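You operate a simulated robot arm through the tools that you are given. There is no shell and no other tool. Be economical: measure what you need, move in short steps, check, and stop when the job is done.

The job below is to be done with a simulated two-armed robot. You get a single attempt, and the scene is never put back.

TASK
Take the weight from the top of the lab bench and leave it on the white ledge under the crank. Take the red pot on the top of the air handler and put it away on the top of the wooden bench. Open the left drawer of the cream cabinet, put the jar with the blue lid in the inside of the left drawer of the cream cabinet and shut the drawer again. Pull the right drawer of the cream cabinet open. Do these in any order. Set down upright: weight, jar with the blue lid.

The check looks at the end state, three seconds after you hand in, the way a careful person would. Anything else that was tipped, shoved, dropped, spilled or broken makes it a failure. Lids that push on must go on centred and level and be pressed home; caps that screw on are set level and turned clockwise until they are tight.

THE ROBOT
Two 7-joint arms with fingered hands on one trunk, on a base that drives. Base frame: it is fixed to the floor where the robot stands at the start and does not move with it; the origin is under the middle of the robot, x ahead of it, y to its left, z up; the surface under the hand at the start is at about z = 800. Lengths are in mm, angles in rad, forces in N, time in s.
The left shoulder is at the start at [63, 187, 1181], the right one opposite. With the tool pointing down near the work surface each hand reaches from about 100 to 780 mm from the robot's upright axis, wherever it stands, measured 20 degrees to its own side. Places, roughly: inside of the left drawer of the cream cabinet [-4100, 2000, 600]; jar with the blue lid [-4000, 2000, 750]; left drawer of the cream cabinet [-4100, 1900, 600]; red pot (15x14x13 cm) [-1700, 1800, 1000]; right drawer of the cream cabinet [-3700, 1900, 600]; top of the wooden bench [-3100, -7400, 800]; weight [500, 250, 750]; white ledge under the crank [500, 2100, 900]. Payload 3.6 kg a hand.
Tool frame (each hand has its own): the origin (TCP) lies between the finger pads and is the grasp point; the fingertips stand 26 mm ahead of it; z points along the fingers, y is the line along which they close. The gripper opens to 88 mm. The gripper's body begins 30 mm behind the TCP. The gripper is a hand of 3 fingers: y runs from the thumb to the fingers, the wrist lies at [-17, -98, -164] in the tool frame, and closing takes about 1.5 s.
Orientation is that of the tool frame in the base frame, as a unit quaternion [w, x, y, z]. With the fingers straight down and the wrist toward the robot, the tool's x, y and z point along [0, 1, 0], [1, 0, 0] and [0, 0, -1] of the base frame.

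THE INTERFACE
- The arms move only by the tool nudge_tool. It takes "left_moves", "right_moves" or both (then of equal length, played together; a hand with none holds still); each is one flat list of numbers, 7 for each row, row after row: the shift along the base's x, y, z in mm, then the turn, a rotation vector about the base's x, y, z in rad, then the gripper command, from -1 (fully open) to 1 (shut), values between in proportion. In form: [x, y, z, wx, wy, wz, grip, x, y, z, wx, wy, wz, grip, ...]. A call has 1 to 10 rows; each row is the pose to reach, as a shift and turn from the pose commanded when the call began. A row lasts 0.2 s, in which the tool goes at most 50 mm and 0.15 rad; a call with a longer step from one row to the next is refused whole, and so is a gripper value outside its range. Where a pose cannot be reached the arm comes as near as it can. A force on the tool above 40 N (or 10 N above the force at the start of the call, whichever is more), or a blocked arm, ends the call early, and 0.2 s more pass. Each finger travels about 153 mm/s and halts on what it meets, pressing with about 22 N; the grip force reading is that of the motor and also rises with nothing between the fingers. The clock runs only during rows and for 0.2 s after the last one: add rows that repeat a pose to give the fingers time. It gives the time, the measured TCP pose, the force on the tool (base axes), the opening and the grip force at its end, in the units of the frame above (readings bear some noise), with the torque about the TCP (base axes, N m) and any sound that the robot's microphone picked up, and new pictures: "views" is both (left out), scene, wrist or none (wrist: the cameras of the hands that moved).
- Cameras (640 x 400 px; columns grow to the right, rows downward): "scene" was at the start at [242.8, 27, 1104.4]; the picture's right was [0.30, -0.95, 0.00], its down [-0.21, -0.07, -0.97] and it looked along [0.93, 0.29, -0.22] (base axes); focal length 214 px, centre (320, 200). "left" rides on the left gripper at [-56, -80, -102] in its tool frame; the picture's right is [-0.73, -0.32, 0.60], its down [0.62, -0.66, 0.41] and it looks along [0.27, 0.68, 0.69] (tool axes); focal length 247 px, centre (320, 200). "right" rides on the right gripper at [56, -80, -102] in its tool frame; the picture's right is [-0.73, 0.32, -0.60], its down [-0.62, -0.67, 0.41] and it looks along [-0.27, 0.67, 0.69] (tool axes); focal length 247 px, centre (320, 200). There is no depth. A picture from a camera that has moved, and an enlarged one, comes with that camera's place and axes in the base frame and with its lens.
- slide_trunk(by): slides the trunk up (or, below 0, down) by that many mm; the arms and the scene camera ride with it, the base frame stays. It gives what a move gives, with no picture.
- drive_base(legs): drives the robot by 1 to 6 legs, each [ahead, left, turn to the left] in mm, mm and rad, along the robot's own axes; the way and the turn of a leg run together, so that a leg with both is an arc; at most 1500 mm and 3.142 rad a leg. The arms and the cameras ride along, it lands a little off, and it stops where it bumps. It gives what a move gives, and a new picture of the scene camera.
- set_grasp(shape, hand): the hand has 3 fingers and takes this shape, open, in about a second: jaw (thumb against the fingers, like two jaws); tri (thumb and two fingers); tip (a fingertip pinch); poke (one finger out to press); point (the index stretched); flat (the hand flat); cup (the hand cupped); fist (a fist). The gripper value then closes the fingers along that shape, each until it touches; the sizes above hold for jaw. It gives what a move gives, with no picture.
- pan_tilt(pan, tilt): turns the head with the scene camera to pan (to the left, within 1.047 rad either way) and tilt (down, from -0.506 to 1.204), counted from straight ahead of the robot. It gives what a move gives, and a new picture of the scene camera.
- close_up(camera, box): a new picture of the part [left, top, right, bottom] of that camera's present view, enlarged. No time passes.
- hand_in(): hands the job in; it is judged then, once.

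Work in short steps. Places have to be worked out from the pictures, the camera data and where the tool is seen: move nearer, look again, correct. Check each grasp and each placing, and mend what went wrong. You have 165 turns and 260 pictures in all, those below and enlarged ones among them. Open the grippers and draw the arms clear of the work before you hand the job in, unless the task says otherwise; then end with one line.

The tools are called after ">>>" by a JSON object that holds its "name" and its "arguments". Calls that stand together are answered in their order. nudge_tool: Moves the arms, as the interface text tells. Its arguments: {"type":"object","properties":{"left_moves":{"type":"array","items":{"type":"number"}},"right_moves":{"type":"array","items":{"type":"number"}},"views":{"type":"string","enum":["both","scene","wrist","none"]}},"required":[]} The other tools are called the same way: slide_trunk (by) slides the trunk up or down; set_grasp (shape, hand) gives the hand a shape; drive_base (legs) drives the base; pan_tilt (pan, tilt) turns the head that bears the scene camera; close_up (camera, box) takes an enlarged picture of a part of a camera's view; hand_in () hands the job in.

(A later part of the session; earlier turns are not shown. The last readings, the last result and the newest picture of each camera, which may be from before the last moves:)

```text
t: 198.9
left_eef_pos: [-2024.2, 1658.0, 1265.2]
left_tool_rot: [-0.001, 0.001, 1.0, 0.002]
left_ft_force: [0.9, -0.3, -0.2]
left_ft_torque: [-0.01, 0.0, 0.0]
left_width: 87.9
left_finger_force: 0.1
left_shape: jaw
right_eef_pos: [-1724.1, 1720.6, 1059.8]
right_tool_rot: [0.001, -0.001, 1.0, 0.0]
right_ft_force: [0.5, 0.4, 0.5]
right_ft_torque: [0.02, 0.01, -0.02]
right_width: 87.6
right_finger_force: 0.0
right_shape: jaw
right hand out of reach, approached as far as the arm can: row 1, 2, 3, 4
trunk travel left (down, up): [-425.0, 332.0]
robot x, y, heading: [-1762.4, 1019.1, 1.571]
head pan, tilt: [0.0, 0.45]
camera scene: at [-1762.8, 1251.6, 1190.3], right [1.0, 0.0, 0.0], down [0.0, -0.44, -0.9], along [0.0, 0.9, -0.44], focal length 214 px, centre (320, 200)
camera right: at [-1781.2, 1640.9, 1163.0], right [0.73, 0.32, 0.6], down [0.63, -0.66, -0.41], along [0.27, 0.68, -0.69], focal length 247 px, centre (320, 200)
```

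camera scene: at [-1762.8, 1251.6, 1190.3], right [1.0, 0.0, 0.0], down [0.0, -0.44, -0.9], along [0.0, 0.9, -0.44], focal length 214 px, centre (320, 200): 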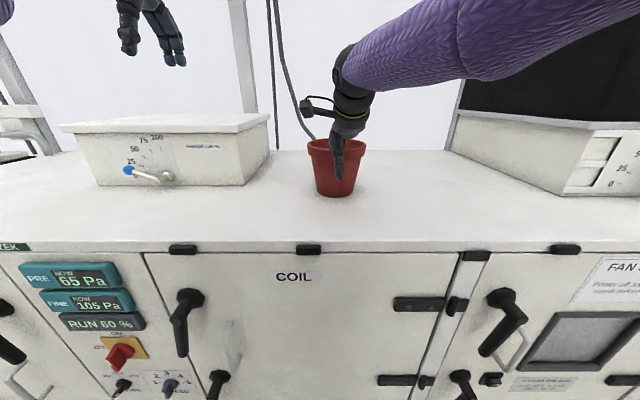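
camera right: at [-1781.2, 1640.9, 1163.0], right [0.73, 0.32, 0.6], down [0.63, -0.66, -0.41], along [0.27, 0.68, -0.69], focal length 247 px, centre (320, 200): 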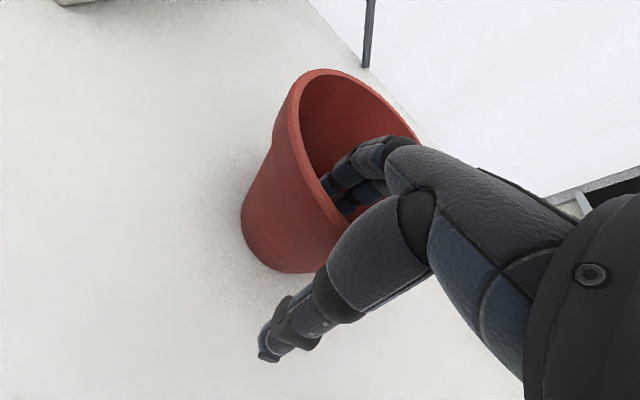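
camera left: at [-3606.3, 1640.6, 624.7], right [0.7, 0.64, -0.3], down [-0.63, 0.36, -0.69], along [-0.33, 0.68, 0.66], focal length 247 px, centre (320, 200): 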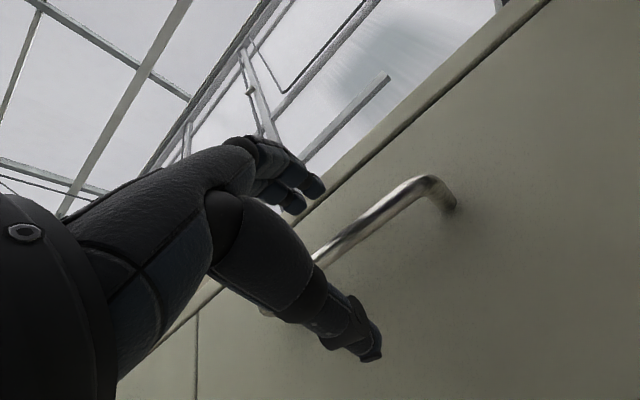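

Fingers inside, thumb outside. Closing.

>>> {"name": "nudge_tool", "arguments": {"right_moves": [0, 0, 0, 0, 0, 0, -0.3, 0, 0, 0, 0, 0, 0, 0.2, 0, 0, 0, 0, 0, 0, 0.7, 0, 0, 0, 0, 0, 0, 1, 0, 0, 0, 0, 0, 0, 1, 0, 0, 0, 0, 0, 0, 1, 0, 0, 0, 0, 0, 0, 1], "views": "both"}}

```text
t: 200.5
left_eef_pos: [-2023.7, 1658.6, 1264.6]
left_tool_rot: [-0.001, 0.001, 1.0, 0.002]
left_ft_force: [-0.4, 0.1, 0.2]
left_ft_torque: [0.0, 0.03, 0.0]
left_width: 87.5
left_finger_force: 0.1
left_shape: jaw
right_eef_pos: [-1724.1, 1721.4, 1059.9]
right_tool_rot: [0.002, -0.001, 1.0, 0.0]
right_ft_force: [-1.1, 0.4, 0.4]
right_ft_torque: [0.06, -0.01, 0.02]
right_width: 2.1
right_finger_force: 22.2
right_shape: jaw
trunk travel left (down, up): [-425.0, 332.0]
robot x, y, heading: [-1759.4, 1020.8, 1.575]
head pan, tilt: [0.0, 0.45]
camera scene: at [-1762.8, 1251.6, 1190.3], right [1.0, 0.0, 0.0], down [0.0, -0.44, -0.9], along [0.0, 0.9, -0.44], focal length 214 px, centre (320, 200)
camera right: at [-1781.1, 1640.9, 1163.4], right [0.73, 0.32, 0.6], down [0.63, -0.66, -0.41], along [0.27, 0.68, -0.69], focal length 247 px, centre (320, 200)
```

scene: 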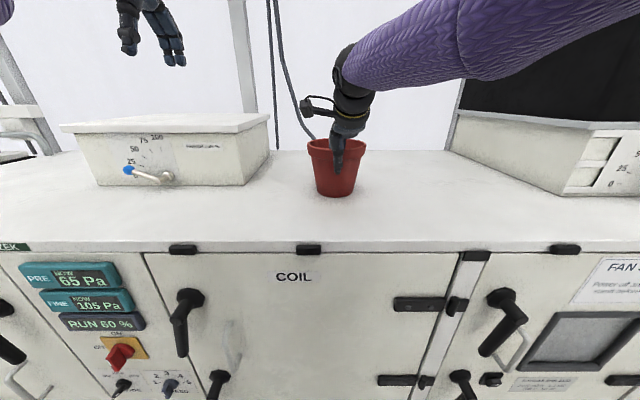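
right: 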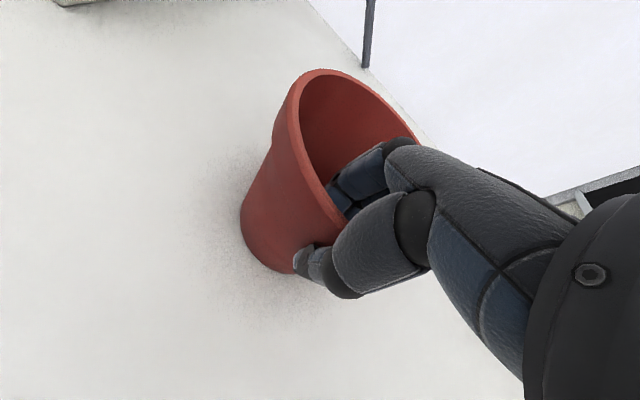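

Gripped on the wall (2 mm). I lift 25 mm to test, and watch for tilt.

>>> {"name": "nudge_tool", "arguments": {"right_moves": [0, 0, 5, 0, 0, 0, 1, 0, 0, 12, 0, 0, 0, 1, 0, 0, 20, 0, 0, 0, 1, 0, 0, 30, 0, 0, 0, 1, 0, 0, 30, 0, 0, 0, 1], "views": "both"}}

```text
t: 201.7
left_eef_pos: [-2023.2, 1658.0, 1266.4]
left_tool_rot: [-0.001, 0.001, 1.0, 0.001]
left_ft_force: [0.0, -0.8, -0.1]
left_ft_torque: [-0.04, 0.02, 0.0]
left_width: 87.7
left_finger_force: 0.1
left_shape: jaw
right_eef_pos: [-1725.3, 1723.0, 1091.8]
right_tool_rot: [0.003, 0.0, 1.0, -0.001]
right_ft_force: [-0.2, -0.3, 0.1]
right_ft_torque: [-0.03, -0.03, 0.0]
right_width: 1.8
right_finger_force: 22.3
right_shape: jaw
right hand out of reach, approached as far as the arm can: row 1, 2, 3, 4, 5
trunk travel left (down, up): [-425.0, 332.0]
robot x, y, heading: [-1760.9, 1020.0, 1.574]
head pan, tilt: [0.0, 0.45]
camera scene: at [-1762.8, 1251.7, 1190.3], right [1.0, 0.0, 0.0], down [0.0, -0.44, -0.9], along [0.0, 0.9, -0.44], focal length 214 px, centre (320, 200)
camera right: at [-1781.9, 1643.0, 1194.5], right [0.73, 0.32, 0.6], down [0.63, -0.66, -0.41], along [0.27, 0.67, -0.69], focal length 247 px, centre (320, 200)
```

scene: 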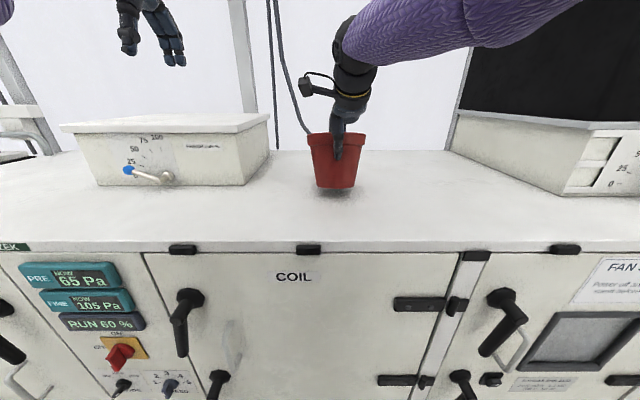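
right: 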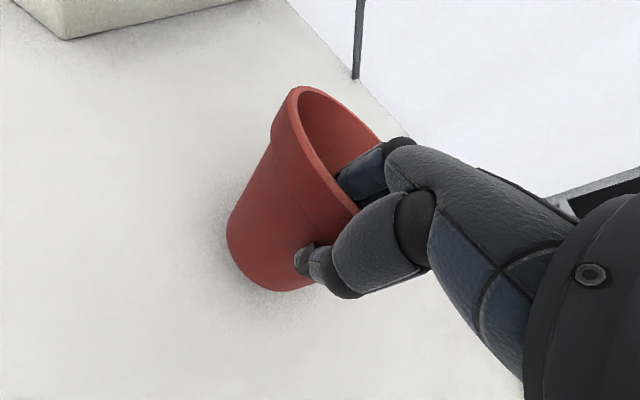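

>>> {"name": "close_up", "arguments": {"camera": "scene", "box": [260, 90, 420, 210]}}

```text
3.33 times, centred on (340, 150) of scene
camera zoom: at [-1762.8, 1251.7, 1190.3], right [1.0, 0.0, 0.0], down [0.0, -0.44, -0.9], along [0.0, 0.9, -0.44], focal length 715 px, centre (253, 367)
```

zoom: 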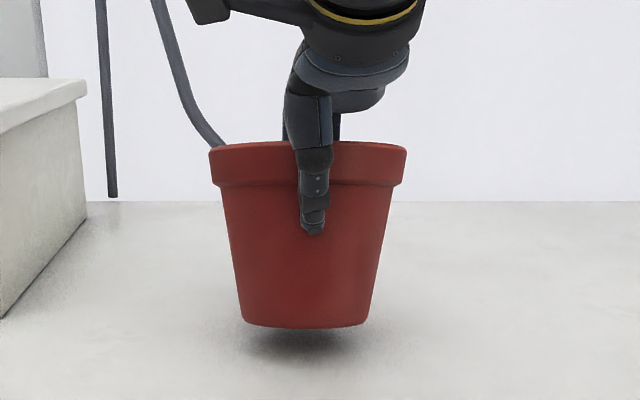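

The pot is held; it hangs tilted ~15° with the far side down, which I can level by pitching the hand later. I raise the trunk 120 mm, then drive back into the aisle.

>>> {"name": "slide_trunk", "arguments": {"by": 120}}

>>> {"name": "drive_base", "arguments": {"legs": [[-310, 0, 0]]}}

```text
t: 203.2
left_eef_pos: [-2023.0, 1658.3, 1384.8]
left_tool_rot: [-0.001, 0.001, 1.0, 0.001]
left_ft_force: [0.6, 0.6, 0.2]
left_ft_torque: [0.0, 0.03, -0.01]
left_width: 87.7
left_finger_force: 0.0
left_shape: jaw
right_eef_pos: [-1724.8, 1715.7, 1232.6]
right_tool_rot: [0.003, 0.0, 1.0, 0.015]
right_ft_force: [1.0, -0.2, 0.1]
right_ft_torque: [-0.01, -0.02, -0.01]
right_width: 2.0
right_finger_force: 22.5
right_shape: jaw
trunk travel left (down, up): [-545.0, 212.0]
robot x, y, heading: [-1764.3, 1020.9, 1.571]
head pan, tilt: [0.0, 0.45]
```

```text
t: 205.3
left_eef_pos: [-2028.6, 1343.0, 1385.8]
left_tool_rot: [-0.001, -0.005, 1.0, 0.001]
left_ft_force: [0.9, 0.5, -0.3]
left_ft_torque: [0.01, -0.03, 0.0]
left_width: 87.9
left_finger_force: 0.2
left_shape: jaw
right_eef_pos: [-1730.0, 1405.5, 1234.1]
right_tool_rot: [0.002, -0.006, 1.0, 0.016]
right_ft_force: [-0.7, 0.6, -0.3]
right_ft_torque: [-0.03, -0.03, 0.0]
right_width: 1.9
right_finger_force: 21.9
right_shape: jaw
trunk travel left (down, up): [-545.0, 212.0]
robot x, y, heading: [-1759.9, 710.6, 1.582]
head pan, tilt: [0.0, 0.45]
camera scene: at [-1763.2, 931.9, 1315.2], right [1.0, 0.01, 0.0], down [0.0, -0.43, -0.9], along [-0.01, 0.9, -0.43], focal length 214 px, centre (320, 200)
```

scene: 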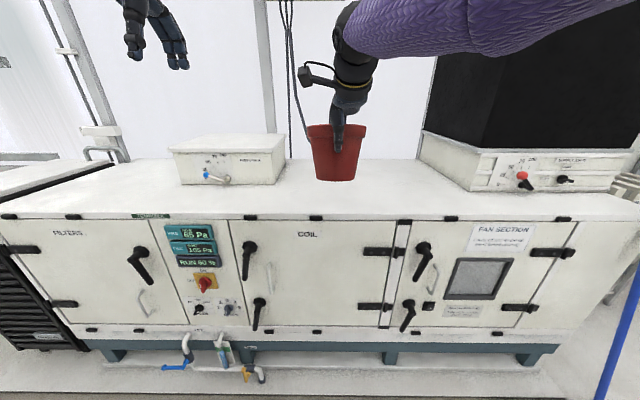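

Clear of the air handler. I draw the pot in toward the body and turn right to face +x.

>>> {"name": "nudge_tool", "arguments": {"right_moves": [0, -30, -15, 0, 0, 0, 1, 5, -60, -30, 0, 0, 0, 1, 10, -90, -45, 0, 0, 0, 1, 15, -110, -60, 0, 0, 0, 1, 20, -130, -75, 0, 0, 0, 1], "views": "none"}}

>>> {"name": "drive_base", "arguments": {"legs": [[0, 0, -1.58]]}}

>>> {"name": "pan_tilt", "arguments": {"pan": 0, "tilt": 0.3}}

```text
t: 206.5
left_eef_pos: [-2027.7, 1344.4, 1385.0]
left_tool_rot: [-0.001, -0.004, 1.0, 0.001]
left_ft_force: [0.0, 0.1, -0.1]
left_ft_torque: [-0.04, 0.02, 0.01]
left_width: 88.0
left_finger_force: 0.0
left_shape: jaw
right_eef_pos: [-1756.3, 1382.9, 1141.0]
right_tool_rot: [0.002, -0.007, 1.0, 0.014]
right_ft_force: [0.3, 0.2, -0.4]
right_ft_torque: [-0.02, -0.02, -0.02]
right_width: 1.8
right_finger_force: 22.2
right_shape: jaw
right hand out of reach, approached as far as the arm can: row 1, 2, 3, 4, 5
trunk travel left (down, up): [-545.0, 212.0]
robot x, y, heading: [-1759.0, 706.6, 1.579]
head pan, tilt: [0.0, 0.45]
```

```text
t: 210.7
left_eef_pos: [-1125.4, 979.2, 1384.3]
left_tool_rot: [0.0, 0.702, 0.712, 0.002]
left_ft_force: [0.0, 0.4, 0.2]
left_ft_torque: [0.01, 0.01, 0.02]
left_width: 87.8
left_finger_force: 0.0
left_shape: jaw
right_eef_pos: [-1086.3, 707.6, 1141.6]
right_tool_rot: [0.012, 0.701, 0.713, 0.009]
right_ft_force: [0.0, 0.4, -0.3]
right_ft_torque: [0.02, 0.03, 0.02]
right_width: 1.7
right_finger_force: 22.6
right_shape: jaw
trunk travel left (down, up): [-545.0, 212.0]
robot x, y, heading: [-1760.0, 706.1, 0.017]
head pan, tilt: [0.0, 0.45]
camera scene: at [-1535.0, 710.4, 1315.1], right [0.02, -1.0, 0.0], down [-0.44, -0.01, -0.9], along [0.9, 0.01, -0.44], focal length 214 px, centre (320, 200)
```

scene: 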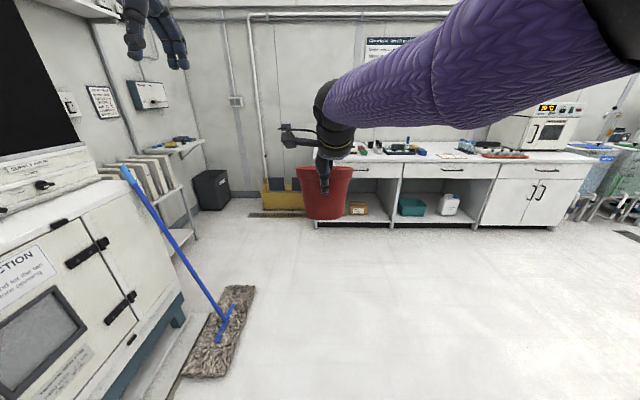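

```text
t: 211.4
left_eef_pos: [-1124.8, 979.0, 1385.3]
left_tool_rot: [0.001, 0.702, 0.712, 0.003]
left_ft_force: [0.1, -0.7, -0.7]
left_ft_torque: [-0.02, 0.02, -0.02]
left_width: 87.8
left_finger_force: 0.0
left_shape: jaw
right_eef_pos: [-1085.1, 708.1, 1141.9]
right_tool_rot: [0.013, 0.701, 0.713, 0.008]
right_ft_force: [0.5, -0.2, -0.9]
right_ft_torque: [-0.02, 0.01, 0.01]
right_width: 1.8
right_finger_force: 21.8
right_shape: jaw
trunk travel left (down, up): [-545.0, 212.0]
robot x, y, heading: [-1761.4, 706.5, 0.017]
head pan, tilt: [0.0, 0.3]
camera scene: at [-1533.6, 710.5, 1329.0], right [0.02, -1.0, 0.0], down [-0.3, 0.0, -0.95], along [0.95, 0.02, -0.3], focal length 214 px, centre (320, 200)
```

scene: 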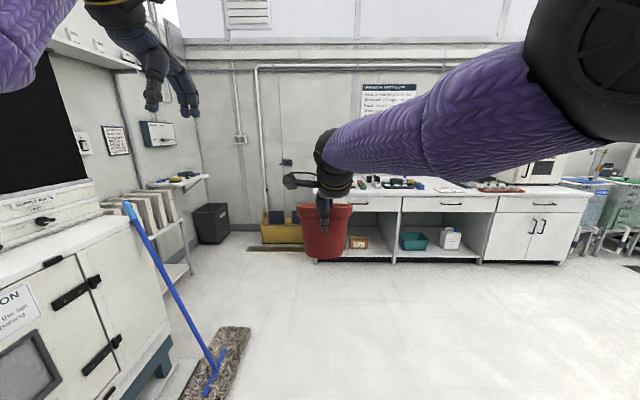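

Open floor lies to the right. I drive ahead 1250 mm, then turn to face −y.

>>> {"name": "drive_base", "arguments": {"legs": [[1250, -50, -0.017], [0, 0, -1.571]]}}

```text
t: 221.5
left_eef_pos: [-248.8, 29.5, 1384.9]
left_tool_rot: [0.002, 1.0, 0.003, 0.001]
left_ft_force: [0.2, 0.0, 0.0]
left_ft_torque: [0.0, 0.0, -0.01]
left_width: 87.7
left_finger_force: 0.1
left_shape: jaw
right_eef_pos: [-520.2, -8.6, 1141.4]
right_tool_rot: [0.015, 1.0, 0.005, -0.003]
right_ft_force: [0.4, -0.8, -0.7]
right_ft_torque: [-0.02, -0.01, -0.02]
right_width: 1.8
right_finger_force: 21.8
right_shape: jaw
trunk travel left (down, up): [-545.0, 212.0]
robot x, y, heading: [-516.5, 665.1, -1.559]
head pan, tilt: [0.0, 0.3]
camera scene: at [-514.2, 437.2, 1329.0], right [-1.0, -0.01, 0.0], down [0.0, 0.3, -0.96], along [0.01, -0.96, -0.3], focal length 214 px, centre (320, 200)
```

scene: 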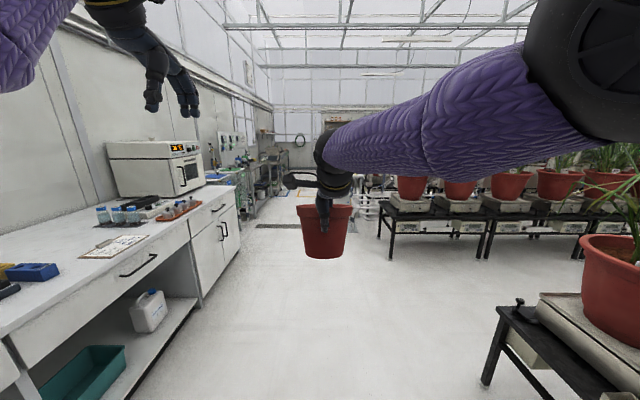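

A clear corridor runs along −y. I drive 1450 mm, and look.

>>> {"name": "drive_base", "arguments": {"legs": [[1450, 0, 0], [1000, 0, 0]]}}

```text
t: 233.5
left_eef_pos: [-239.5, -2420.5, 1384.9]
left_tool_rot: [0.001, 1.0, -0.004, 0.001]
left_ft_force: [0.2, 0.8, -0.4]
left_ft_torque: [-0.01, -0.01, -0.04]
left_width: 87.8
left_finger_force: 0.1
left_shape: jaw
right_eef_pos: [-512.4, -2455.6, 1142.1]
right_tool_rot: [0.014, 1.0, -0.001, -0.002]
right_ft_force: [0.7, -0.1, -0.5]
right_ft_torque: [0.07, -0.01, 0.01]
right_width: 1.8
right_finger_force: 22.2
right_shape: jaw
trunk travel left (down, up): [-545.0, 212.0]
robot x, y, heading: [-501.4, -1777.6, -1.581]
head pan, tilt: [0.0, 0.3]
camera scene: at [-498.8, -2008.5, 1329.0], right [-1.0, 0.01, 0.0], down [0.0, 0.3, -0.96], along [-0.01, -0.96, -0.3], focal length 214 px, centre (320, 200)
```

scene: 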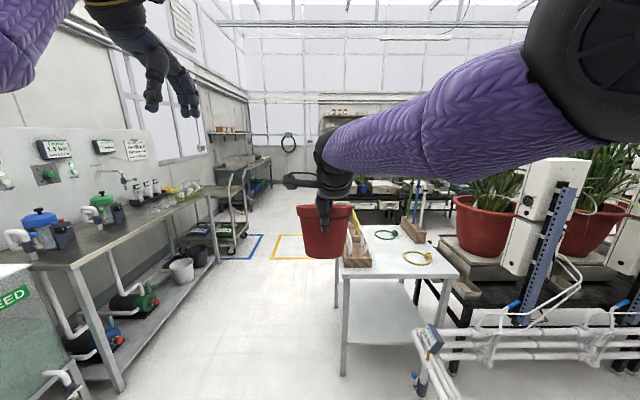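

A small table stands ahead on the right (x < −600). I shift left to mid-aisle (x ≈ −30), and go on.

>>> {"name": "drive_base", "arguments": {"legs": [[0, 470, 0.01], [1450, 0, 0]]}}

```text
t: 243.1
left_eef_pos: [237.0, -3871.5, 1385.1]
left_tool_rot: [0.002, 1.0, -0.001, 0.001]
left_ft_force: [-0.5, -1.0, 0.0]
left_ft_torque: [0.01, 0.0, -0.04]
left_width: 87.9
left_finger_force: 0.1
left_shape: jaw
right_eef_pos: [-33.2, -3908.1, 1141.5]
right_tool_rot: [0.015, 1.0, 0.001, -0.002]
right_ft_force: [0.2, 0.1, -0.2]
right_ft_torque: [0.01, 0.02, -0.02]
right_width: 1.7
right_finger_force: 21.7
right_shape: jaw
trunk travel left (down, up): [-545.0, 212.0]
robot x, y, heading: [-24.1, -3234.1, -1.576]
head pan, tilt: [0.0, 0.3]
camera scene: at [-23.1, -3461.6, 1329.0], right [-1.0, 0.0, 0.0], down [0.0, 0.3, -0.96], along [0.0, -0.96, -0.3], focal length 214 px, centre (320, 200)
```

scene: 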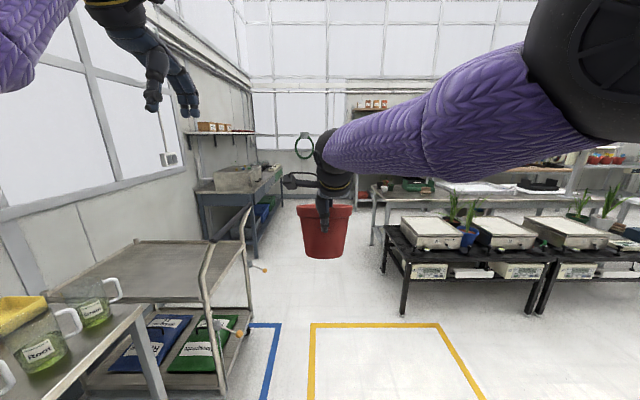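

I continue 1400 mm along this aisle, then look to the right.

>>> {"name": "drive_base", "arguments": {"legs": [[1400, 0, 0]]}}

>>> {"name": "pan_tilt", "arguments": {"pan": -0.8, "tilt": 0.3}}

```text
t: 250.2
left_eef_pos: [248.2, -5298.6, 1385.0]
left_tool_rot: [0.002, 1.0, 0.002, 0.001]
left_ft_force: [0.6, 0.1, 0.1]
left_ft_torque: [-0.04, -0.02, 0.02]
left_width: 87.8
left_finger_force: 0.1
left_shape: jaw
right_eef_pos: [-23.6, -5337.3, 1141.4]
right_tool_rot: [0.015, 1.0, 0.005, -0.002]
right_ft_force: [0.9, 0.7, -0.9]
right_ft_torque: [0.03, 0.0, -0.01]
right_width: 1.8
right_finger_force: 21.8
right_shape: jaw
trunk travel left (down, up): [-545.0, 212.0]
robot x, y, heading: [-14.4, -4662.0, -1.563]
head pan, tilt: [0.0, 0.3]
camera scene: at [-15.5, -4889.7, 1329.0], right [-1.0, -0.01, 0.0], down [0.0, 0.3, -0.96], along [0.01, -0.96, -0.3], focal length 214 px, centre (320, 200)
```

scene: 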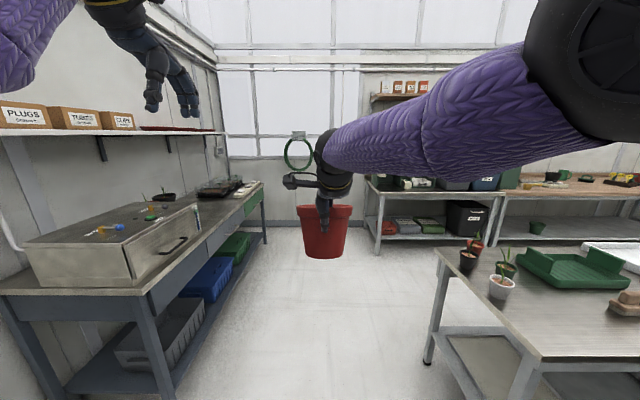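

```text
t: 251.3
left_eef_pos: [247.6, -5299.0, 1385.9]
left_tool_rot: [0.003, 1.0, 0.002, 0.001]
left_ft_force: [-0.1, 1.5, 0.0]
left_ft_torque: [0.03, -0.01, 0.02]
left_width: 87.8
left_finger_force: 0.1
left_shape: jaw
right_eef_pos: [-22.6, -5335.7, 1141.6]
right_tool_rot: [0.015, 1.0, 0.005, -0.003]
right_ft_force: [-0.2, -0.1, -0.4]
right_ft_torque: [0.04, -0.02, 0.0]
right_width: 1.8
right_finger_force: 21.9
right_shape: jaw
trunk travel left (down, up): [-545.0, 212.0]
robot x, y, heading: [-16.0, -4662.7, -1.563]
head pan, tilt: [-0.799, 0.3]
camera scene: at [-82.5, -4861.9, 1329.0], right [-0.7, 0.71, 0.0], down [0.21, 0.21, -0.96], along [-0.68, -0.67, -0.3], focal length 214 px, centre (320, 200)
```

scene: 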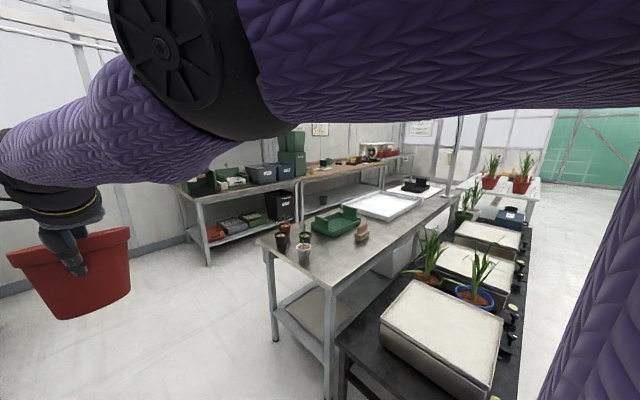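

There's an aisle between the grey table (y > −5700) and the back benches (front ≈ −7050). I drive to y ≈ −6200, then sideways right toward the wooden bench.

>>> {"name": "drive_base", "arguments": {"legs": [[1450, 0, -0.008], [90, 0, 0], [0, -1300, 0]]}}

```text
t: 265.3
left_eef_pos: [-1010.4, -6853.8, 1385.8]
left_tool_rot: [0.001, 1.0, 0.023, 0.001]
left_ft_force: [-0.8, -1.0, -0.9]
left_ft_torque: [-0.01, 0.0, 0.0]
left_width: 87.8
left_finger_force: 0.0
left_shape: jaw
right_eef_pos: [-1280.0, -6903.2, 1141.4]
right_tool_rot: [0.015, 1.0, 0.025, -0.002]
right_ft_force: [-0.3, 0.4, -1.1]
right_ft_torque: [0.04, 0.01, 0.0]
right_width: 1.8
right_finger_force: 22.2
right_shape: jaw
trunk travel left (down, up): [-545.0, 212.0]
robot x, y, heading: [-1304.4, -6229.5, -1.519]
head pan, tilt: [-0.799, 0.3]
camera scene: at [-1359.7, -6431.7, 1329.0], right [-0.73, 0.68, 0.0], down [0.2, 0.22, -0.96], along [-0.65, -0.7, -0.3], focal length 214 px, centre (320, 200)
```

scene: 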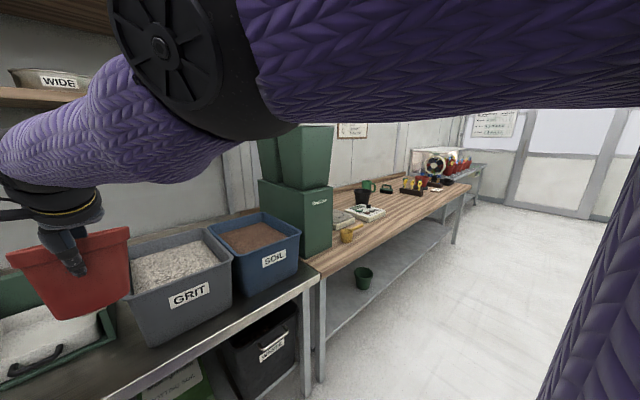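

The wooden bench starts at x ≈ −1750. I correct the heading, keep a bit farther off, and go sideways another 1300 mm.

>>> {"name": "drive_base", "arguments": {"legs": [[-80, 0, -0.05], [0, -1300, 0]]}}

>>> {"name": "pan_tilt", "arguments": {"pan": -0.3, "tilt": 0.5}}

```text
t: 272.5
left_eef_pos: [-2328.1, -6799.5, 1385.0]
left_tool_rot: [0.002, 1.0, 0.013, 0.001]
left_ft_force: [-0.4, 0.5, 0.0]
left_ft_torque: [-0.02, 0.02, 0.01]
left_width: 87.8
left_finger_force: 0.0
left_shape: jaw
right_eef_pos: [-2598.6, -6841.8, 1141.6]
right_tool_rot: [0.015, 1.0, 0.015, -0.003]
right_ft_force: [1.3, 0.2, -0.2]
right_ft_torque: [0.05, -0.04, -0.03]
right_width: 1.6
right_finger_force: 21.5
right_shape: jaw
trunk travel left (down, up): [-545.0, 212.0]
robot x, y, heading: [-2609.5, -6169.2, -1.543]
head pan, tilt: [-0.799, 0.3]
camera scene: at [-2668.7, -6369.7, 1329.0], right [-0.72, 0.7, 0.0], down [0.21, 0.21, -0.96], along [-0.67, -0.68, -0.3], focal length 214 px, centre (320, 200)
```

scene: 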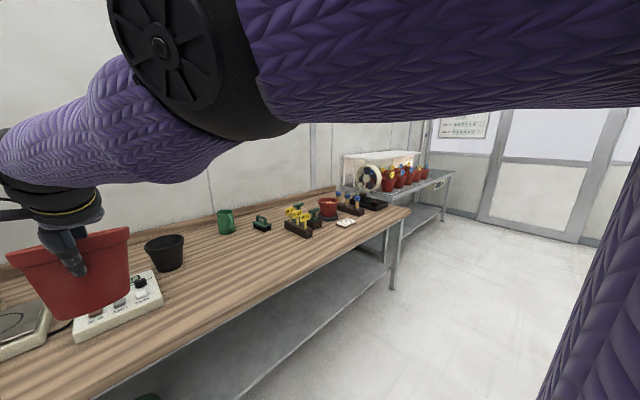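

```text
t: 273.5
left_eef_pos: [-2328.4, -6798.9, 1385.1]
left_tool_rot: [0.001, 1.0, 0.013, 0.001]
left_ft_force: [-0.7, 0.5, 0.4]
left_ft_torque: [0.02, 0.01, -0.01]
left_width: 87.7
left_finger_force: 0.1
left_shape: jaw
right_eef_pos: [-2597.4, -6843.4, 1142.1]
right_tool_rot: [0.015, 1.0, 0.015, -0.002]
right_ft_force: [-0.3, 0.1, -0.9]
right_ft_torque: [0.01, 0.01, 0.01]
right_width: 2.1
right_finger_force: 21.9
right_shape: jaw
trunk travel left (down, up): [-545.0, 212.0]
robot x, y, heading: [-2607.7, -6167.5, -1.537]
head pan, tilt: [-0.3, 0.499]
camera scene: at [-2627.9, -6390.3, 1310.7], right [-0.96, 0.27, 0.0], down [0.13, 0.46, -0.88], along [-0.24, -0.85, -0.48], focal length 214 px, centre (320, 200)
```

scene: 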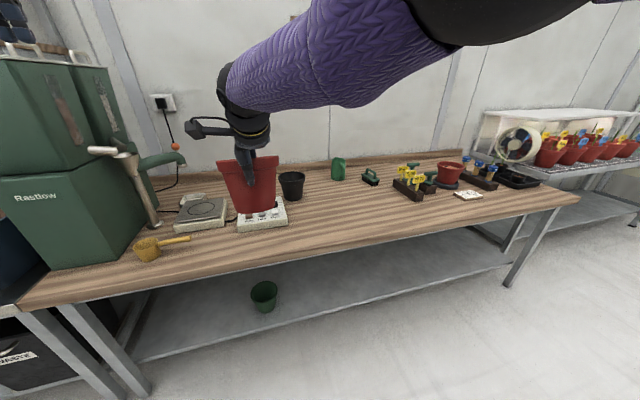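

The spot at about (−2920, −7100) on the wooden bench is free. I shift right 310 mm, straighten, and drive in 180 mm with the pot well above the bench.

>>> {"name": "drive_base", "arguments": {"legs": [[0, -300, -0.03], [180, 0, 0]]}}

>>> {"name": "nudge_tool", "arguments": {"right_moves": [0, 0, 0, 0, 0, 0, 1], "views": "wrist"}}

```text
t: 276.6
left_eef_pos: [-2654.0, -6988.6, 1385.8]
left_tool_rot: [0.001, 1.0, -0.004, 0.001]
left_ft_force: [0.5, -0.4, -0.7]
left_ft_torque: [-0.01, -0.01, -0.05]
left_width: 87.9
left_finger_force: 0.0
left_shape: jaw
right_eef_pos: [-2926.1, -7021.9, 1141.7]
right_tool_rot: [0.013, 1.0, -0.003, -0.003]
right_ft_force: [0.5, 0.0, -0.1]
right_ft_torque: [0.07, 0.0, -0.04]
right_width: 1.6
right_finger_force: 22.5
right_shape: jaw
trunk travel left (down, up): [-545.0, 212.0]
robot x, y, heading: [-2913.3, -6345.2, -1.578]
head pan, tilt: [-0.3, 0.499]
camera scene: at [-2938.9, -6569.1, 1310.4], right [-0.95, 0.3, 0.0], down [0.14, 0.46, -0.88], along [-0.27, -0.84, -0.48], focal length 214 px, centre (320, 200)
```

scene: 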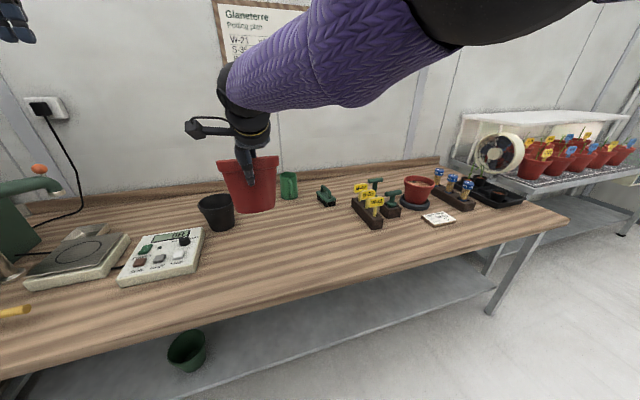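

```text
t: 277.0
left_eef_pos: [-2654.0, -6986.4, 1385.4]
left_tool_rot: [0.001, 1.0, -0.004, 0.001]
left_ft_force: [-0.4, 0.2, 0.7]
left_ft_torque: [0.01, 0.05, -0.01]
left_width: 87.8
left_finger_force: 0.0
left_shape: jaw
right_eef_pos: [-2925.9, -7020.0, 1142.3]
right_tool_rot: [0.015, 1.0, -0.003, -0.002]
right_ft_force: [-0.6, 0.2, 0.5]
right_ft_torque: [-0.01, -0.02, 0.03]
right_width: 1.6
right_finger_force: 21.8
right_shape: jaw
trunk travel left (down, up): [-545.0, 212.0]
robot x, y, heading: [-2911.4, -6349.2, -1.576]
head pan, tilt: [-0.3, 0.499]
camera right: at [-2869.1, -6937.7, 1242.8], right [-0.73, -0.3, 0.61], down [-0.62, 0.66, -0.43], along [-0.27, -0.69, -0.67], focal length 247 px, centre (320, 200)
```

right: 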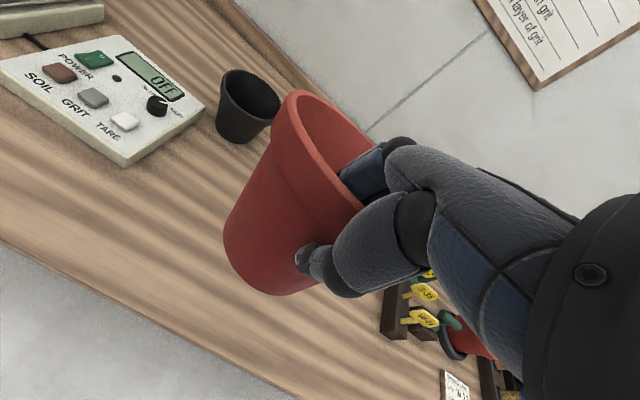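

Triangulating the keypad corner gives the bench top at about z 750. I lower the trunk 200 mm and check the pot's tilt.

>>> {"name": "slide_trunk", "arguments": {"by": -200}}

>>> {"name": "close_up", "arguments": {"camera": "scene", "box": [160, 60, 400, 240]}}

>>> {"name": "close_up", "arguments": {"camera": "right", "box": [0, 0, 640, 400]}}

```text
t: 279.2
left_eef_pos: [-2654.7, -6987.5, 1186.7]
left_tool_rot: [0.001, 1.0, -0.005, 0.001]
left_ft_force: [0.5, -0.4, -0.2]
left_ft_torque: [-0.02, -0.01, -0.01]
left_width: 87.7
left_finger_force: 0.2
left_shape: jaw
right_eef_pos: [-2925.9, -7027.9, 890.4]
right_tool_rot: [-0.025, 1.0, -0.003, -0.003]
right_ft_force: [-0.2, 0.3, -0.1]
right_ft_torque: [0.01, 0.01, 0.0]
right_width: 1.7
right_finger_force: 21.8
right_shape: jaw
trunk travel left (down, up): [-345.0, 412.0]
robot x, y, heading: [-2910.5, -6343.3, -1.58]
head pan, tilt: [-0.3, 0.499]
```

```text
2.22 times, centred on (280, 150) of scene
camera zoom: at [-2938.8, -6585.0, 1100.8], right [-0.95, 0.3, 0.0], down [0.14, 0.46, -0.88], along [-0.27, -0.84, -0.48], focal length 477 px, centre (409, 311)
```

zoom: 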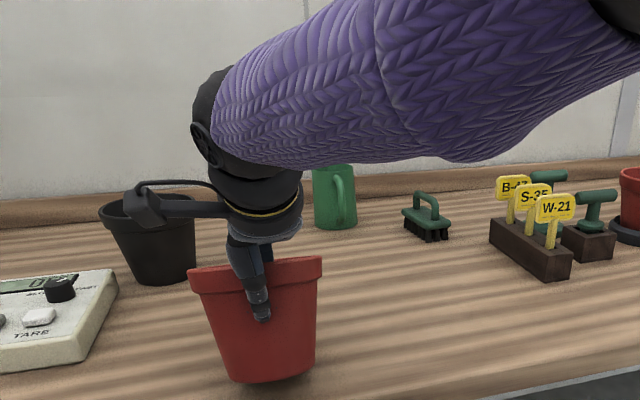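

```text
1.00 times, centred on (320, 200) of right (not enlarged: the box is as wide or as high as the picture)
camera zoom: at [-2868.5, -6955.4, 996.8], right [-0.73, -0.34, 0.59], down [-0.62, 0.69, -0.37], along [-0.28, -0.64, -0.72], focal length 247 px, centre (320, 200)
```

zoom: 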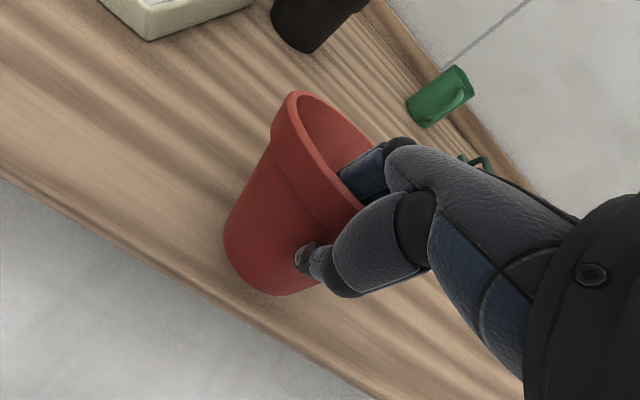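

The pot hangs ~20° far-side-down, close over the bench. I rise 30 mm while pitching the hand back 0.35 rad to level it.

>>> {"name": "nudge_tool", "arguments": {"right_moves": [0, 0, 20, 0, 0, 0, 1, 0, 0, 30, -0.08, 0, 0, 1, 0, 0, 30, -0.18, 0, 0, 1, 0, 0, 30, -0.28, 0, 0, 1, 0, 0, 30, -0.36, 0, 0, 1, 0, 0, 30, -0.36, 0, 0, 1], "views": "both"}}

>>> {"name": "close_up", "arguments": {"camera": "scene", "box": [200, 100, 360, 240]}}

```text
t: 280.6
left_eef_pos: [-2654.6, -6986.2, 1185.7]
left_tool_rot: [0.002, 1.0, -0.004, 0.001]
left_ft_force: [0.2, -0.2, 0.2]
left_ft_torque: [0.0, 0.0, 0.0]
left_width: 87.8
left_finger_force: 0.1
left_shape: jaw
right_eef_pos: [-2907.1, -7068.6, 907.4]
right_tool_rot: [0.154, 0.988, -0.003, -0.002]
right_ft_force: [0.2, -0.6, -0.5]
right_ft_torque: [0.03, 0.01, 0.0]
right_width: 1.8
right_finger_force: 21.8
right_shape: jaw
right hand out of reach, approached as far as the arm can: row 1, 2, 3, 4, 5, 6
trunk travel left (down, up): [-345.0, 412.0]
robot x, y, heading: [-2911.4, -6346.1, -1.579]
head pan, tilt: [-0.3, 0.499]
camera scene: at [-2938.8, -6585.3, 1100.6], right [-0.95, 0.3, 0.0], down [0.14, 0.46, -0.88], along [-0.27, -0.84, -0.48], focal length 214 px, centre (320, 200)
camera right: at [-2850.4, -6961.6, 980.8], right [-0.73, -0.12, 0.67], down [-0.62, 0.51, -0.59], along [-0.27, -0.85, -0.45], focal length 247 px, centre (320, 200)
```

scene: 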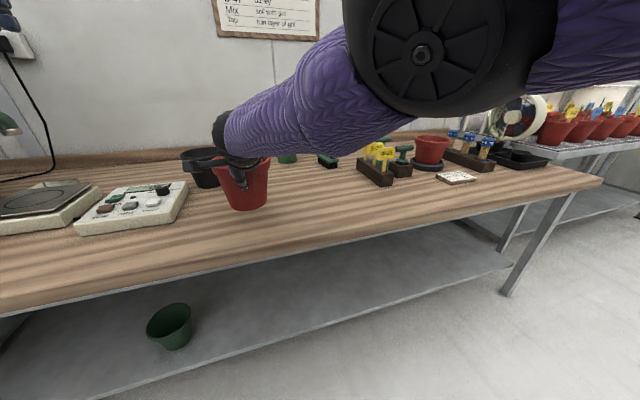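
right: 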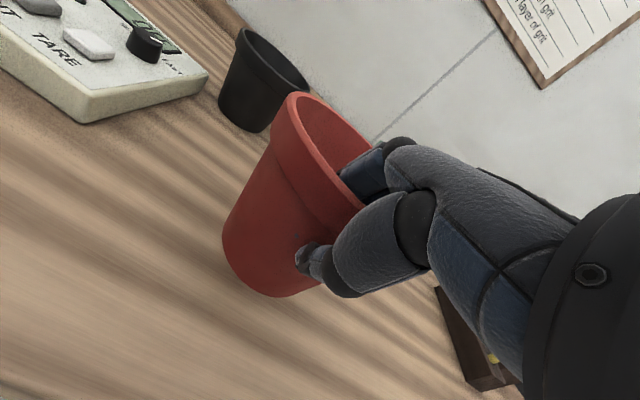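

```text
2.86 times, centred on (280, 170) of scene
camera zoom: at [-2938.8, -6585.3, 1100.6], right [-0.95, 0.3, 0.0], down [0.14, 0.46, -0.88], along [-0.27, -0.84, -0.48], focal length 613 px, centre (434, 286)
```

zoom: 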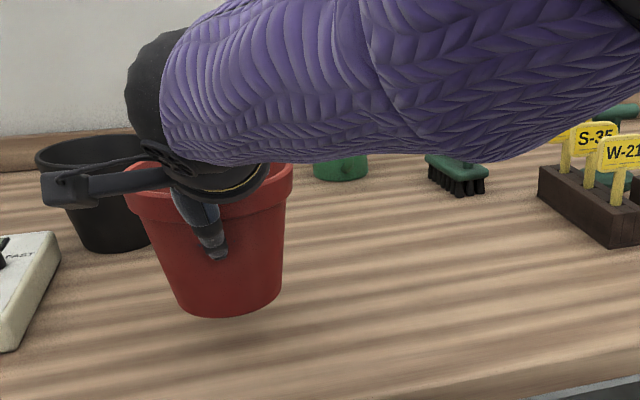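

Now nearly level and just above the bench. I lower along the present hand position, feeling for contact.

>>> {"name": "nudge_tool", "arguments": {"right_moves": [19, -41, -18, -0.36, 0, 0, 1, 19, -41, -26, -0.36, 0, 0, 1, 19, -41, -34, -0.36, 0, 0, 1, 19, -41, -34, -0.36, 0, 0, 1], "views": "scene"}}

```text
refused: row 1 steps farther than a row can; nothing moved
```

The turn is already commanded; I resend without it.

>>> {"name": "nudge_tool", "arguments": {"right_moves": [19, -41, -18, 0, 0, 0, 1, 19, -41, -26, 0, 0, 0, 1, 19, -41, -34, 0, 0, 0, 1, 19, -41, -34, 0, 0, 0, 1], "views": "scene"}}

>>> {"name": "close_up", "arguments": {"camera": "scene", "box": [180, 110, 340, 250]}}

```text
t: 281.6
left_eef_pos: [-2653.4, -6987.4, 1185.6]
left_tool_rot: [0.002, 1.0, -0.004, 0.001]
left_ft_force: [-0.2, 0.0, 0.6]
left_ft_torque: [0.05, -0.03, -0.01]
left_width: 87.9
left_finger_force: 0.1
left_shape: jaw
right_eef_pos: [-2909.2, -7067.8, 896.3]
right_tool_rot: [0.154, 0.988, -0.004, -0.003]
right_ft_force: [-0.3, -1.1, -0.7]
right_ft_torque: [0.01, -0.01, 0.03]
right_width: 1.7
right_finger_force: 21.8
right_shape: jaw
right hand out of reach, approached as far as the arm can: row 1, 2, 3, 4
trunk travel left (down, up): [-345.0, 412.0]
robot x, y, heading: [-2908.7, -6345.7, -1.582]
head pan, tilt: [-0.3, 0.499]
camera scene: at [-2938.8, -6585.3, 1100.6], right [-0.95, 0.3, 0.0], down [0.14, 0.46, -0.88], along [-0.27, -0.84, -0.48], focal length 214 px, centre (320, 200)
```

scene: 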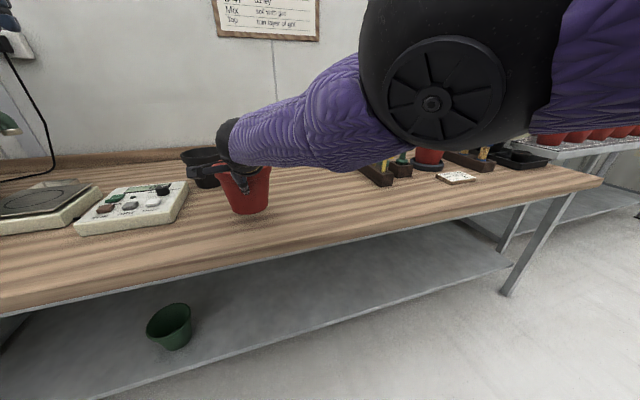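

```text
2.86 times, centred on (260, 180) of scene
camera zoom: at [-2938.8, -6585.3, 1100.6], right [-0.95, 0.3, 0.0], down [0.14, 0.46, -0.88], along [-0.27, -0.84, -0.48], focal length 613 px, centre (491, 257)
```

zoom: 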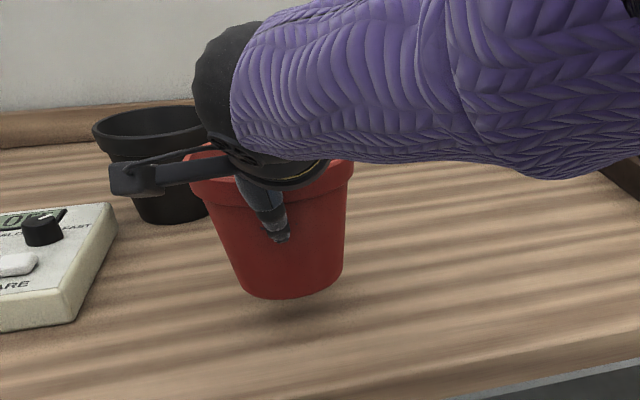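

Still a bit above the bench. Lower further in small steps.

>>> {"name": "nudge_tool", "arguments": {"right_moves": [0, 0, -6, 0, 0, 0, 1, 0, 0, -12, 0, 0, 0, 1, 0, 0, -18, 0, 0, 0, 1, 0, 0, -18, 0, 0, 0, 1], "views": "none"}}

>>> {"name": "close_up", "arguments": {"camera": "scene", "box": [180, 110, 340, 250]}}

```text
t: 282.6
left_eef_pos: [-2654.2, -6985.6, 1184.8]
left_tool_rot: [0.001, 1.0, -0.004, 0.001]
left_ft_force: [0.2, -0.3, 0.0]
left_ft_torque: [0.05, 0.02, 0.01]
left_width: 87.6
left_finger_force: 0.1
left_shape: jaw
right_eef_pos: [-2913.6, -7064.8, 883.6]
right_tool_rot: [0.153, 0.988, -0.003, -0.003]
right_ft_force: [1.1, -0.6, -0.3]
right_ft_torque: [0.05, 0.01, -0.02]
right_width: 1.6
right_finger_force: 21.9
right_shape: jaw
right hand out of reach, approached as far as the arm can: row 1, 2, 3, 4
trunk travel left (down, up): [-345.0, 412.0]
robot x, y, heading: [-2911.6, -6344.2, -1.576]
head pan, tilt: [-0.3, 0.499]
```

```text
2.86 times, centred on (260, 180) of scene
camera zoom: at [-2938.8, -6585.3, 1100.5], right [-0.95, 0.3, 0.0], down [0.14, 0.46, -0.88], along [-0.27, -0.84, -0.48], focal length 613 px, centre (491, 257)
```

zoom: 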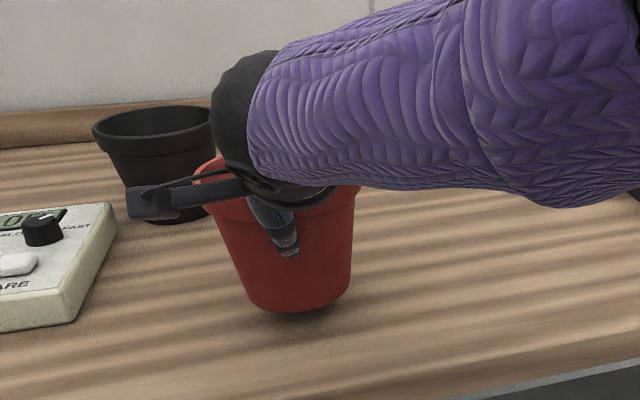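

>>> {"name": "nudge_tool", "arguments": {"right_moves": [0, 0, -5, 0, 0, 0, 1, 0, 0, -10, 0, 0, 0, 1, 0, 0, -14, 0, 0, 0, 1, 0, 0, -14, 0, 0, 0, 1], "views": "none"}}

>>> {"name": "close_up", "arguments": {"camera": "scene", "box": [180, 110, 340, 250]}}

```text
t: 283.6
left_eef_pos: [-2653.8, -6987.1, 1186.1]
left_tool_rot: [0.002, 1.0, -0.005, 0.001]
left_ft_force: [-0.5, -0.8, -0.3]
left_ft_torque: [-0.01, -0.01, 0.0]
left_width: 88.0
left_finger_force: 0.2
left_shape: jaw
right_eef_pos: [-2920.6, -7061.6, 869.0]
right_tool_rot: [0.154, 0.988, -0.003, -0.002]
right_ft_force: [-0.8, 0.4, -0.7]
right_ft_torque: [0.07, -0.01, 0.02]
right_width: 1.9
right_finger_force: 22.0
right_shape: jaw
right hand out of reach, approached as far as the arm can: row 2, 3, 4
trunk travel left (down, up): [-345.0, 412.0]
robot x, y, heading: [-2911.5, -6345.0, -1.58]
head pan, tilt: [-0.3, 0.499]
```

```text
2.86 times, centred on (260, 180) of scene
camera zoom: at [-2938.8, -6585.3, 1100.6], right [-0.95, 0.3, 0.0], down [0.14, 0.46, -0.88], along [-0.27, -0.84, -0.48], focal length 613 px, centre (491, 257)
```

zoom: 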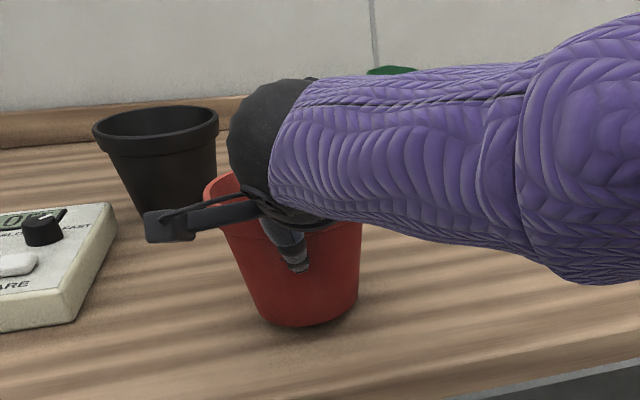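

Nearly down. Small further steps with force check.

>>> {"name": "nudge_tool", "arguments": {"right_moves": [0, 0, -4, 0, 0, 0, 1, 0, 0, -8, 0, 0, 0, 1, 0, 0, -8, 0, 0, 0, 1], "views": "none"}}

>>> {"name": "nudge_tool", "arguments": {"right_moves": [0, 0, -4, 0, 0, 0, 1, 0, 0, -8, 0, 0, 0, 1, 0, 0, -8, 0, 0, 0, 1], "views": "both"}}

```text
t: 284.4
left_eef_pos: [-2653.3, -6986.3, 1185.3]
left_tool_rot: [0.002, 1.0, -0.005, 0.001]
left_ft_force: [0.4, 0.2, 0.5]
left_ft_torque: [-0.03, 0.0, -0.03]
left_width: 87.7
left_finger_force: 0.0
left_shape: jaw
right_eef_pos: [-2920.9, -7059.5, 861.8]
right_tool_rot: [0.154, 0.988, -0.004, -0.003]
right_ft_force: [0.1, 0.4, -1.1]
right_ft_torque: [0.01, 0.02, 0.03]
right_width: 1.7
right_finger_force: 22.0
right_shape: jaw
trunk travel left (down, up): [-345.0, 412.0]
robot x, y, heading: [-2908.4, -6343.3, -1.581]
head pan, tilt: [-0.3, 0.499]
```

```text
t: 285.2
left_eef_pos: [-2653.7, -6987.1, 1185.5]
left_tool_rot: [0.002, 1.0, -0.004, 0.001]
left_ft_force: [0.6, -0.1, -0.5]
left_ft_torque: [0.02, -0.01, -0.02]
left_width: 87.6
left_finger_force: 0.1
left_shape: jaw
right_eef_pos: [-2924.5, -7056.9, 853.9]
right_tool_rot: [0.153, 0.988, -0.003, -0.002]
right_ft_force: [-0.6, 0.0, -0.3]
right_ft_torque: [0.02, 0.02, -0.03]
right_width: 1.9
right_finger_force: 22.1
right_shape: jaw
right hand out of reach, approached as far as the arm can: row 1, 2, 3
trunk travel left (down, up): [-345.0, 412.0]
robot x, y, heading: [-2909.5, -6343.0, -1.578]
head pan, tilt: [-0.3, 0.499]
camera scene: at [-2938.8, -6585.3, 1100.5], right [-0.95, 0.3, 0.0], down [0.14, 0.46, -0.88], along [-0.27, -0.84, -0.48], focal length 214 px, centre (320, 200)
camera right: at [-2868.6, -6949.8, 927.7], right [-0.73, -0.12, 0.67], down [-0.62, 0.51, -0.59], along [-0.27, -0.85, -0.45], focal length 247 px, centre (320, 200)
```

scene: 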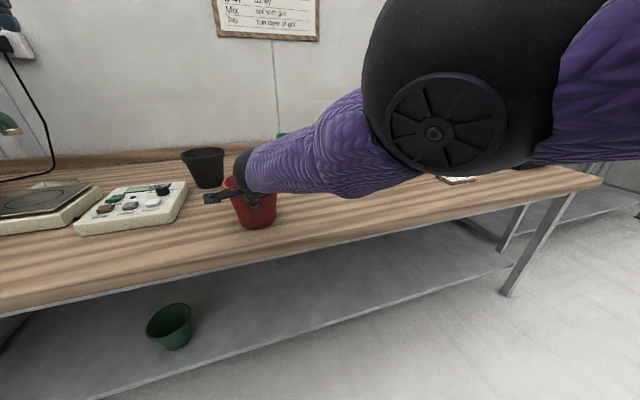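
right: 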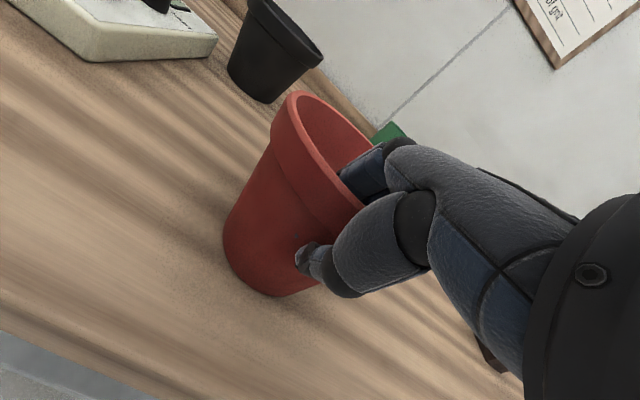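

Base shadow nearly touching. Continue down in small steps.

>>> {"name": "nudge_tool", "arguments": {"right_moves": [0, 0, -4, 0, 0, 0, 1, 0, 0, -8, 0, 0, 0, 1, 0, 0, -8, 0, 0, 0, 1], "views": "none"}}

>>> {"name": "nudge_tool", "arguments": {"right_moves": [0, 0, -4, 0, 0, 0, 1, 0, 0, -8, 0, 0, 0, 1, 0, 0, -8, 0, 0, 0, 1], "views": "wrist"}}

>>> {"name": "close_up", "arguments": {"camera": "scene", "box": [180, 130, 340, 250]}}

```text
t: 286.0
left_eef_pos: [-2654.4, -6984.1, 1185.8]
left_tool_rot: [0.003, 1.0, -0.004, 0.001]
left_ft_force: [-1.2, 1.0, -0.1]
left_ft_torque: [0.02, -0.01, 0.0]
left_width: 87.6
left_finger_force: 0.0
left_shape: jaw
right_eef_pos: [-2924.1, -7055.9, 852.3]
right_tool_rot: [0.157, 0.988, -0.002, -0.002]
right_ft_force: [0.8, 2.6, 17.5]
right_ft_torque: [-0.12, -0.05, 0.0]
right_width: 2.2
right_finger_force: 21.9
right_shape: jaw
trunk travel left (down, up): [-345.0, 412.0]
robot x, y, heading: [-2909.0, -6346.4, -1.578]
head pan, tilt: [-0.3, 0.499]
```

```text
t: 286.8
left_eef_pos: [-2652.3, -6982.5, 1187.4]
left_tool_rot: [0.004, 1.0, -0.005, 0.0]
left_ft_force: [-0.3, 0.2, 0.3]
left_ft_torque: [-0.01, 0.01, -0.03]
left_width: 88.2
left_finger_force: 0.0
left_shape: jaw
right_eef_pos: [-2928.1, -7054.2, 851.2]
right_tool_rot: [0.162, 0.987, -0.001, 0.001]
right_ft_force: [7.2, 7.3, 33.3]
right_ft_torque: [-0.18, -0.14, 0.07]
right_width: 4.0
right_finger_force: 22.1
right_shape: jaw
right hand out of reach, approached as far as the arm can: row 1, 2, 3
trunk travel left (down, up): [-345.0, 412.0]
robot x, y, heading: [-2913.3, -6345.8, -1.578]
head pan, tilt: [-0.3, 0.499]
camera right: at [-2871.7, -6945.9, 922.4], right [-0.74, -0.11, 0.67], down [-0.62, 0.5, -0.6], along [-0.27, -0.86, -0.44], focal length 247 px, centre (320, 200)
```

right: 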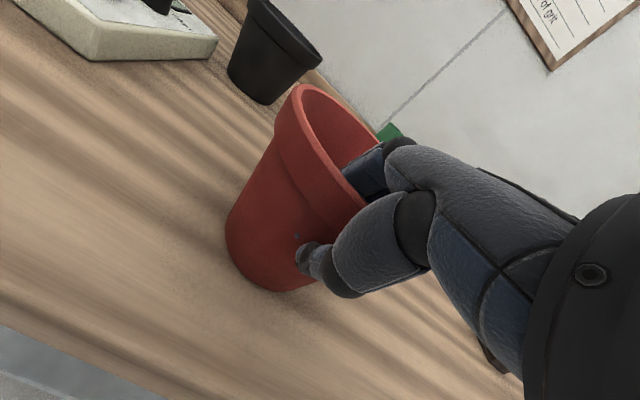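

```text
3.33 times, centred on (260, 190) of scene
camera zoom: at [-2937.8, -6581.4, 1101.7], right [-0.95, 0.3, 0.0], down [0.14, 0.45, -0.88], along [-0.27, -0.84, -0.48], focal length 715 px, centre (520, 233)
```

zoom: 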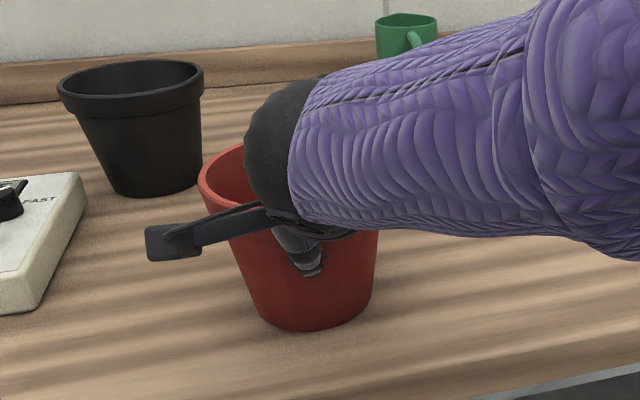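

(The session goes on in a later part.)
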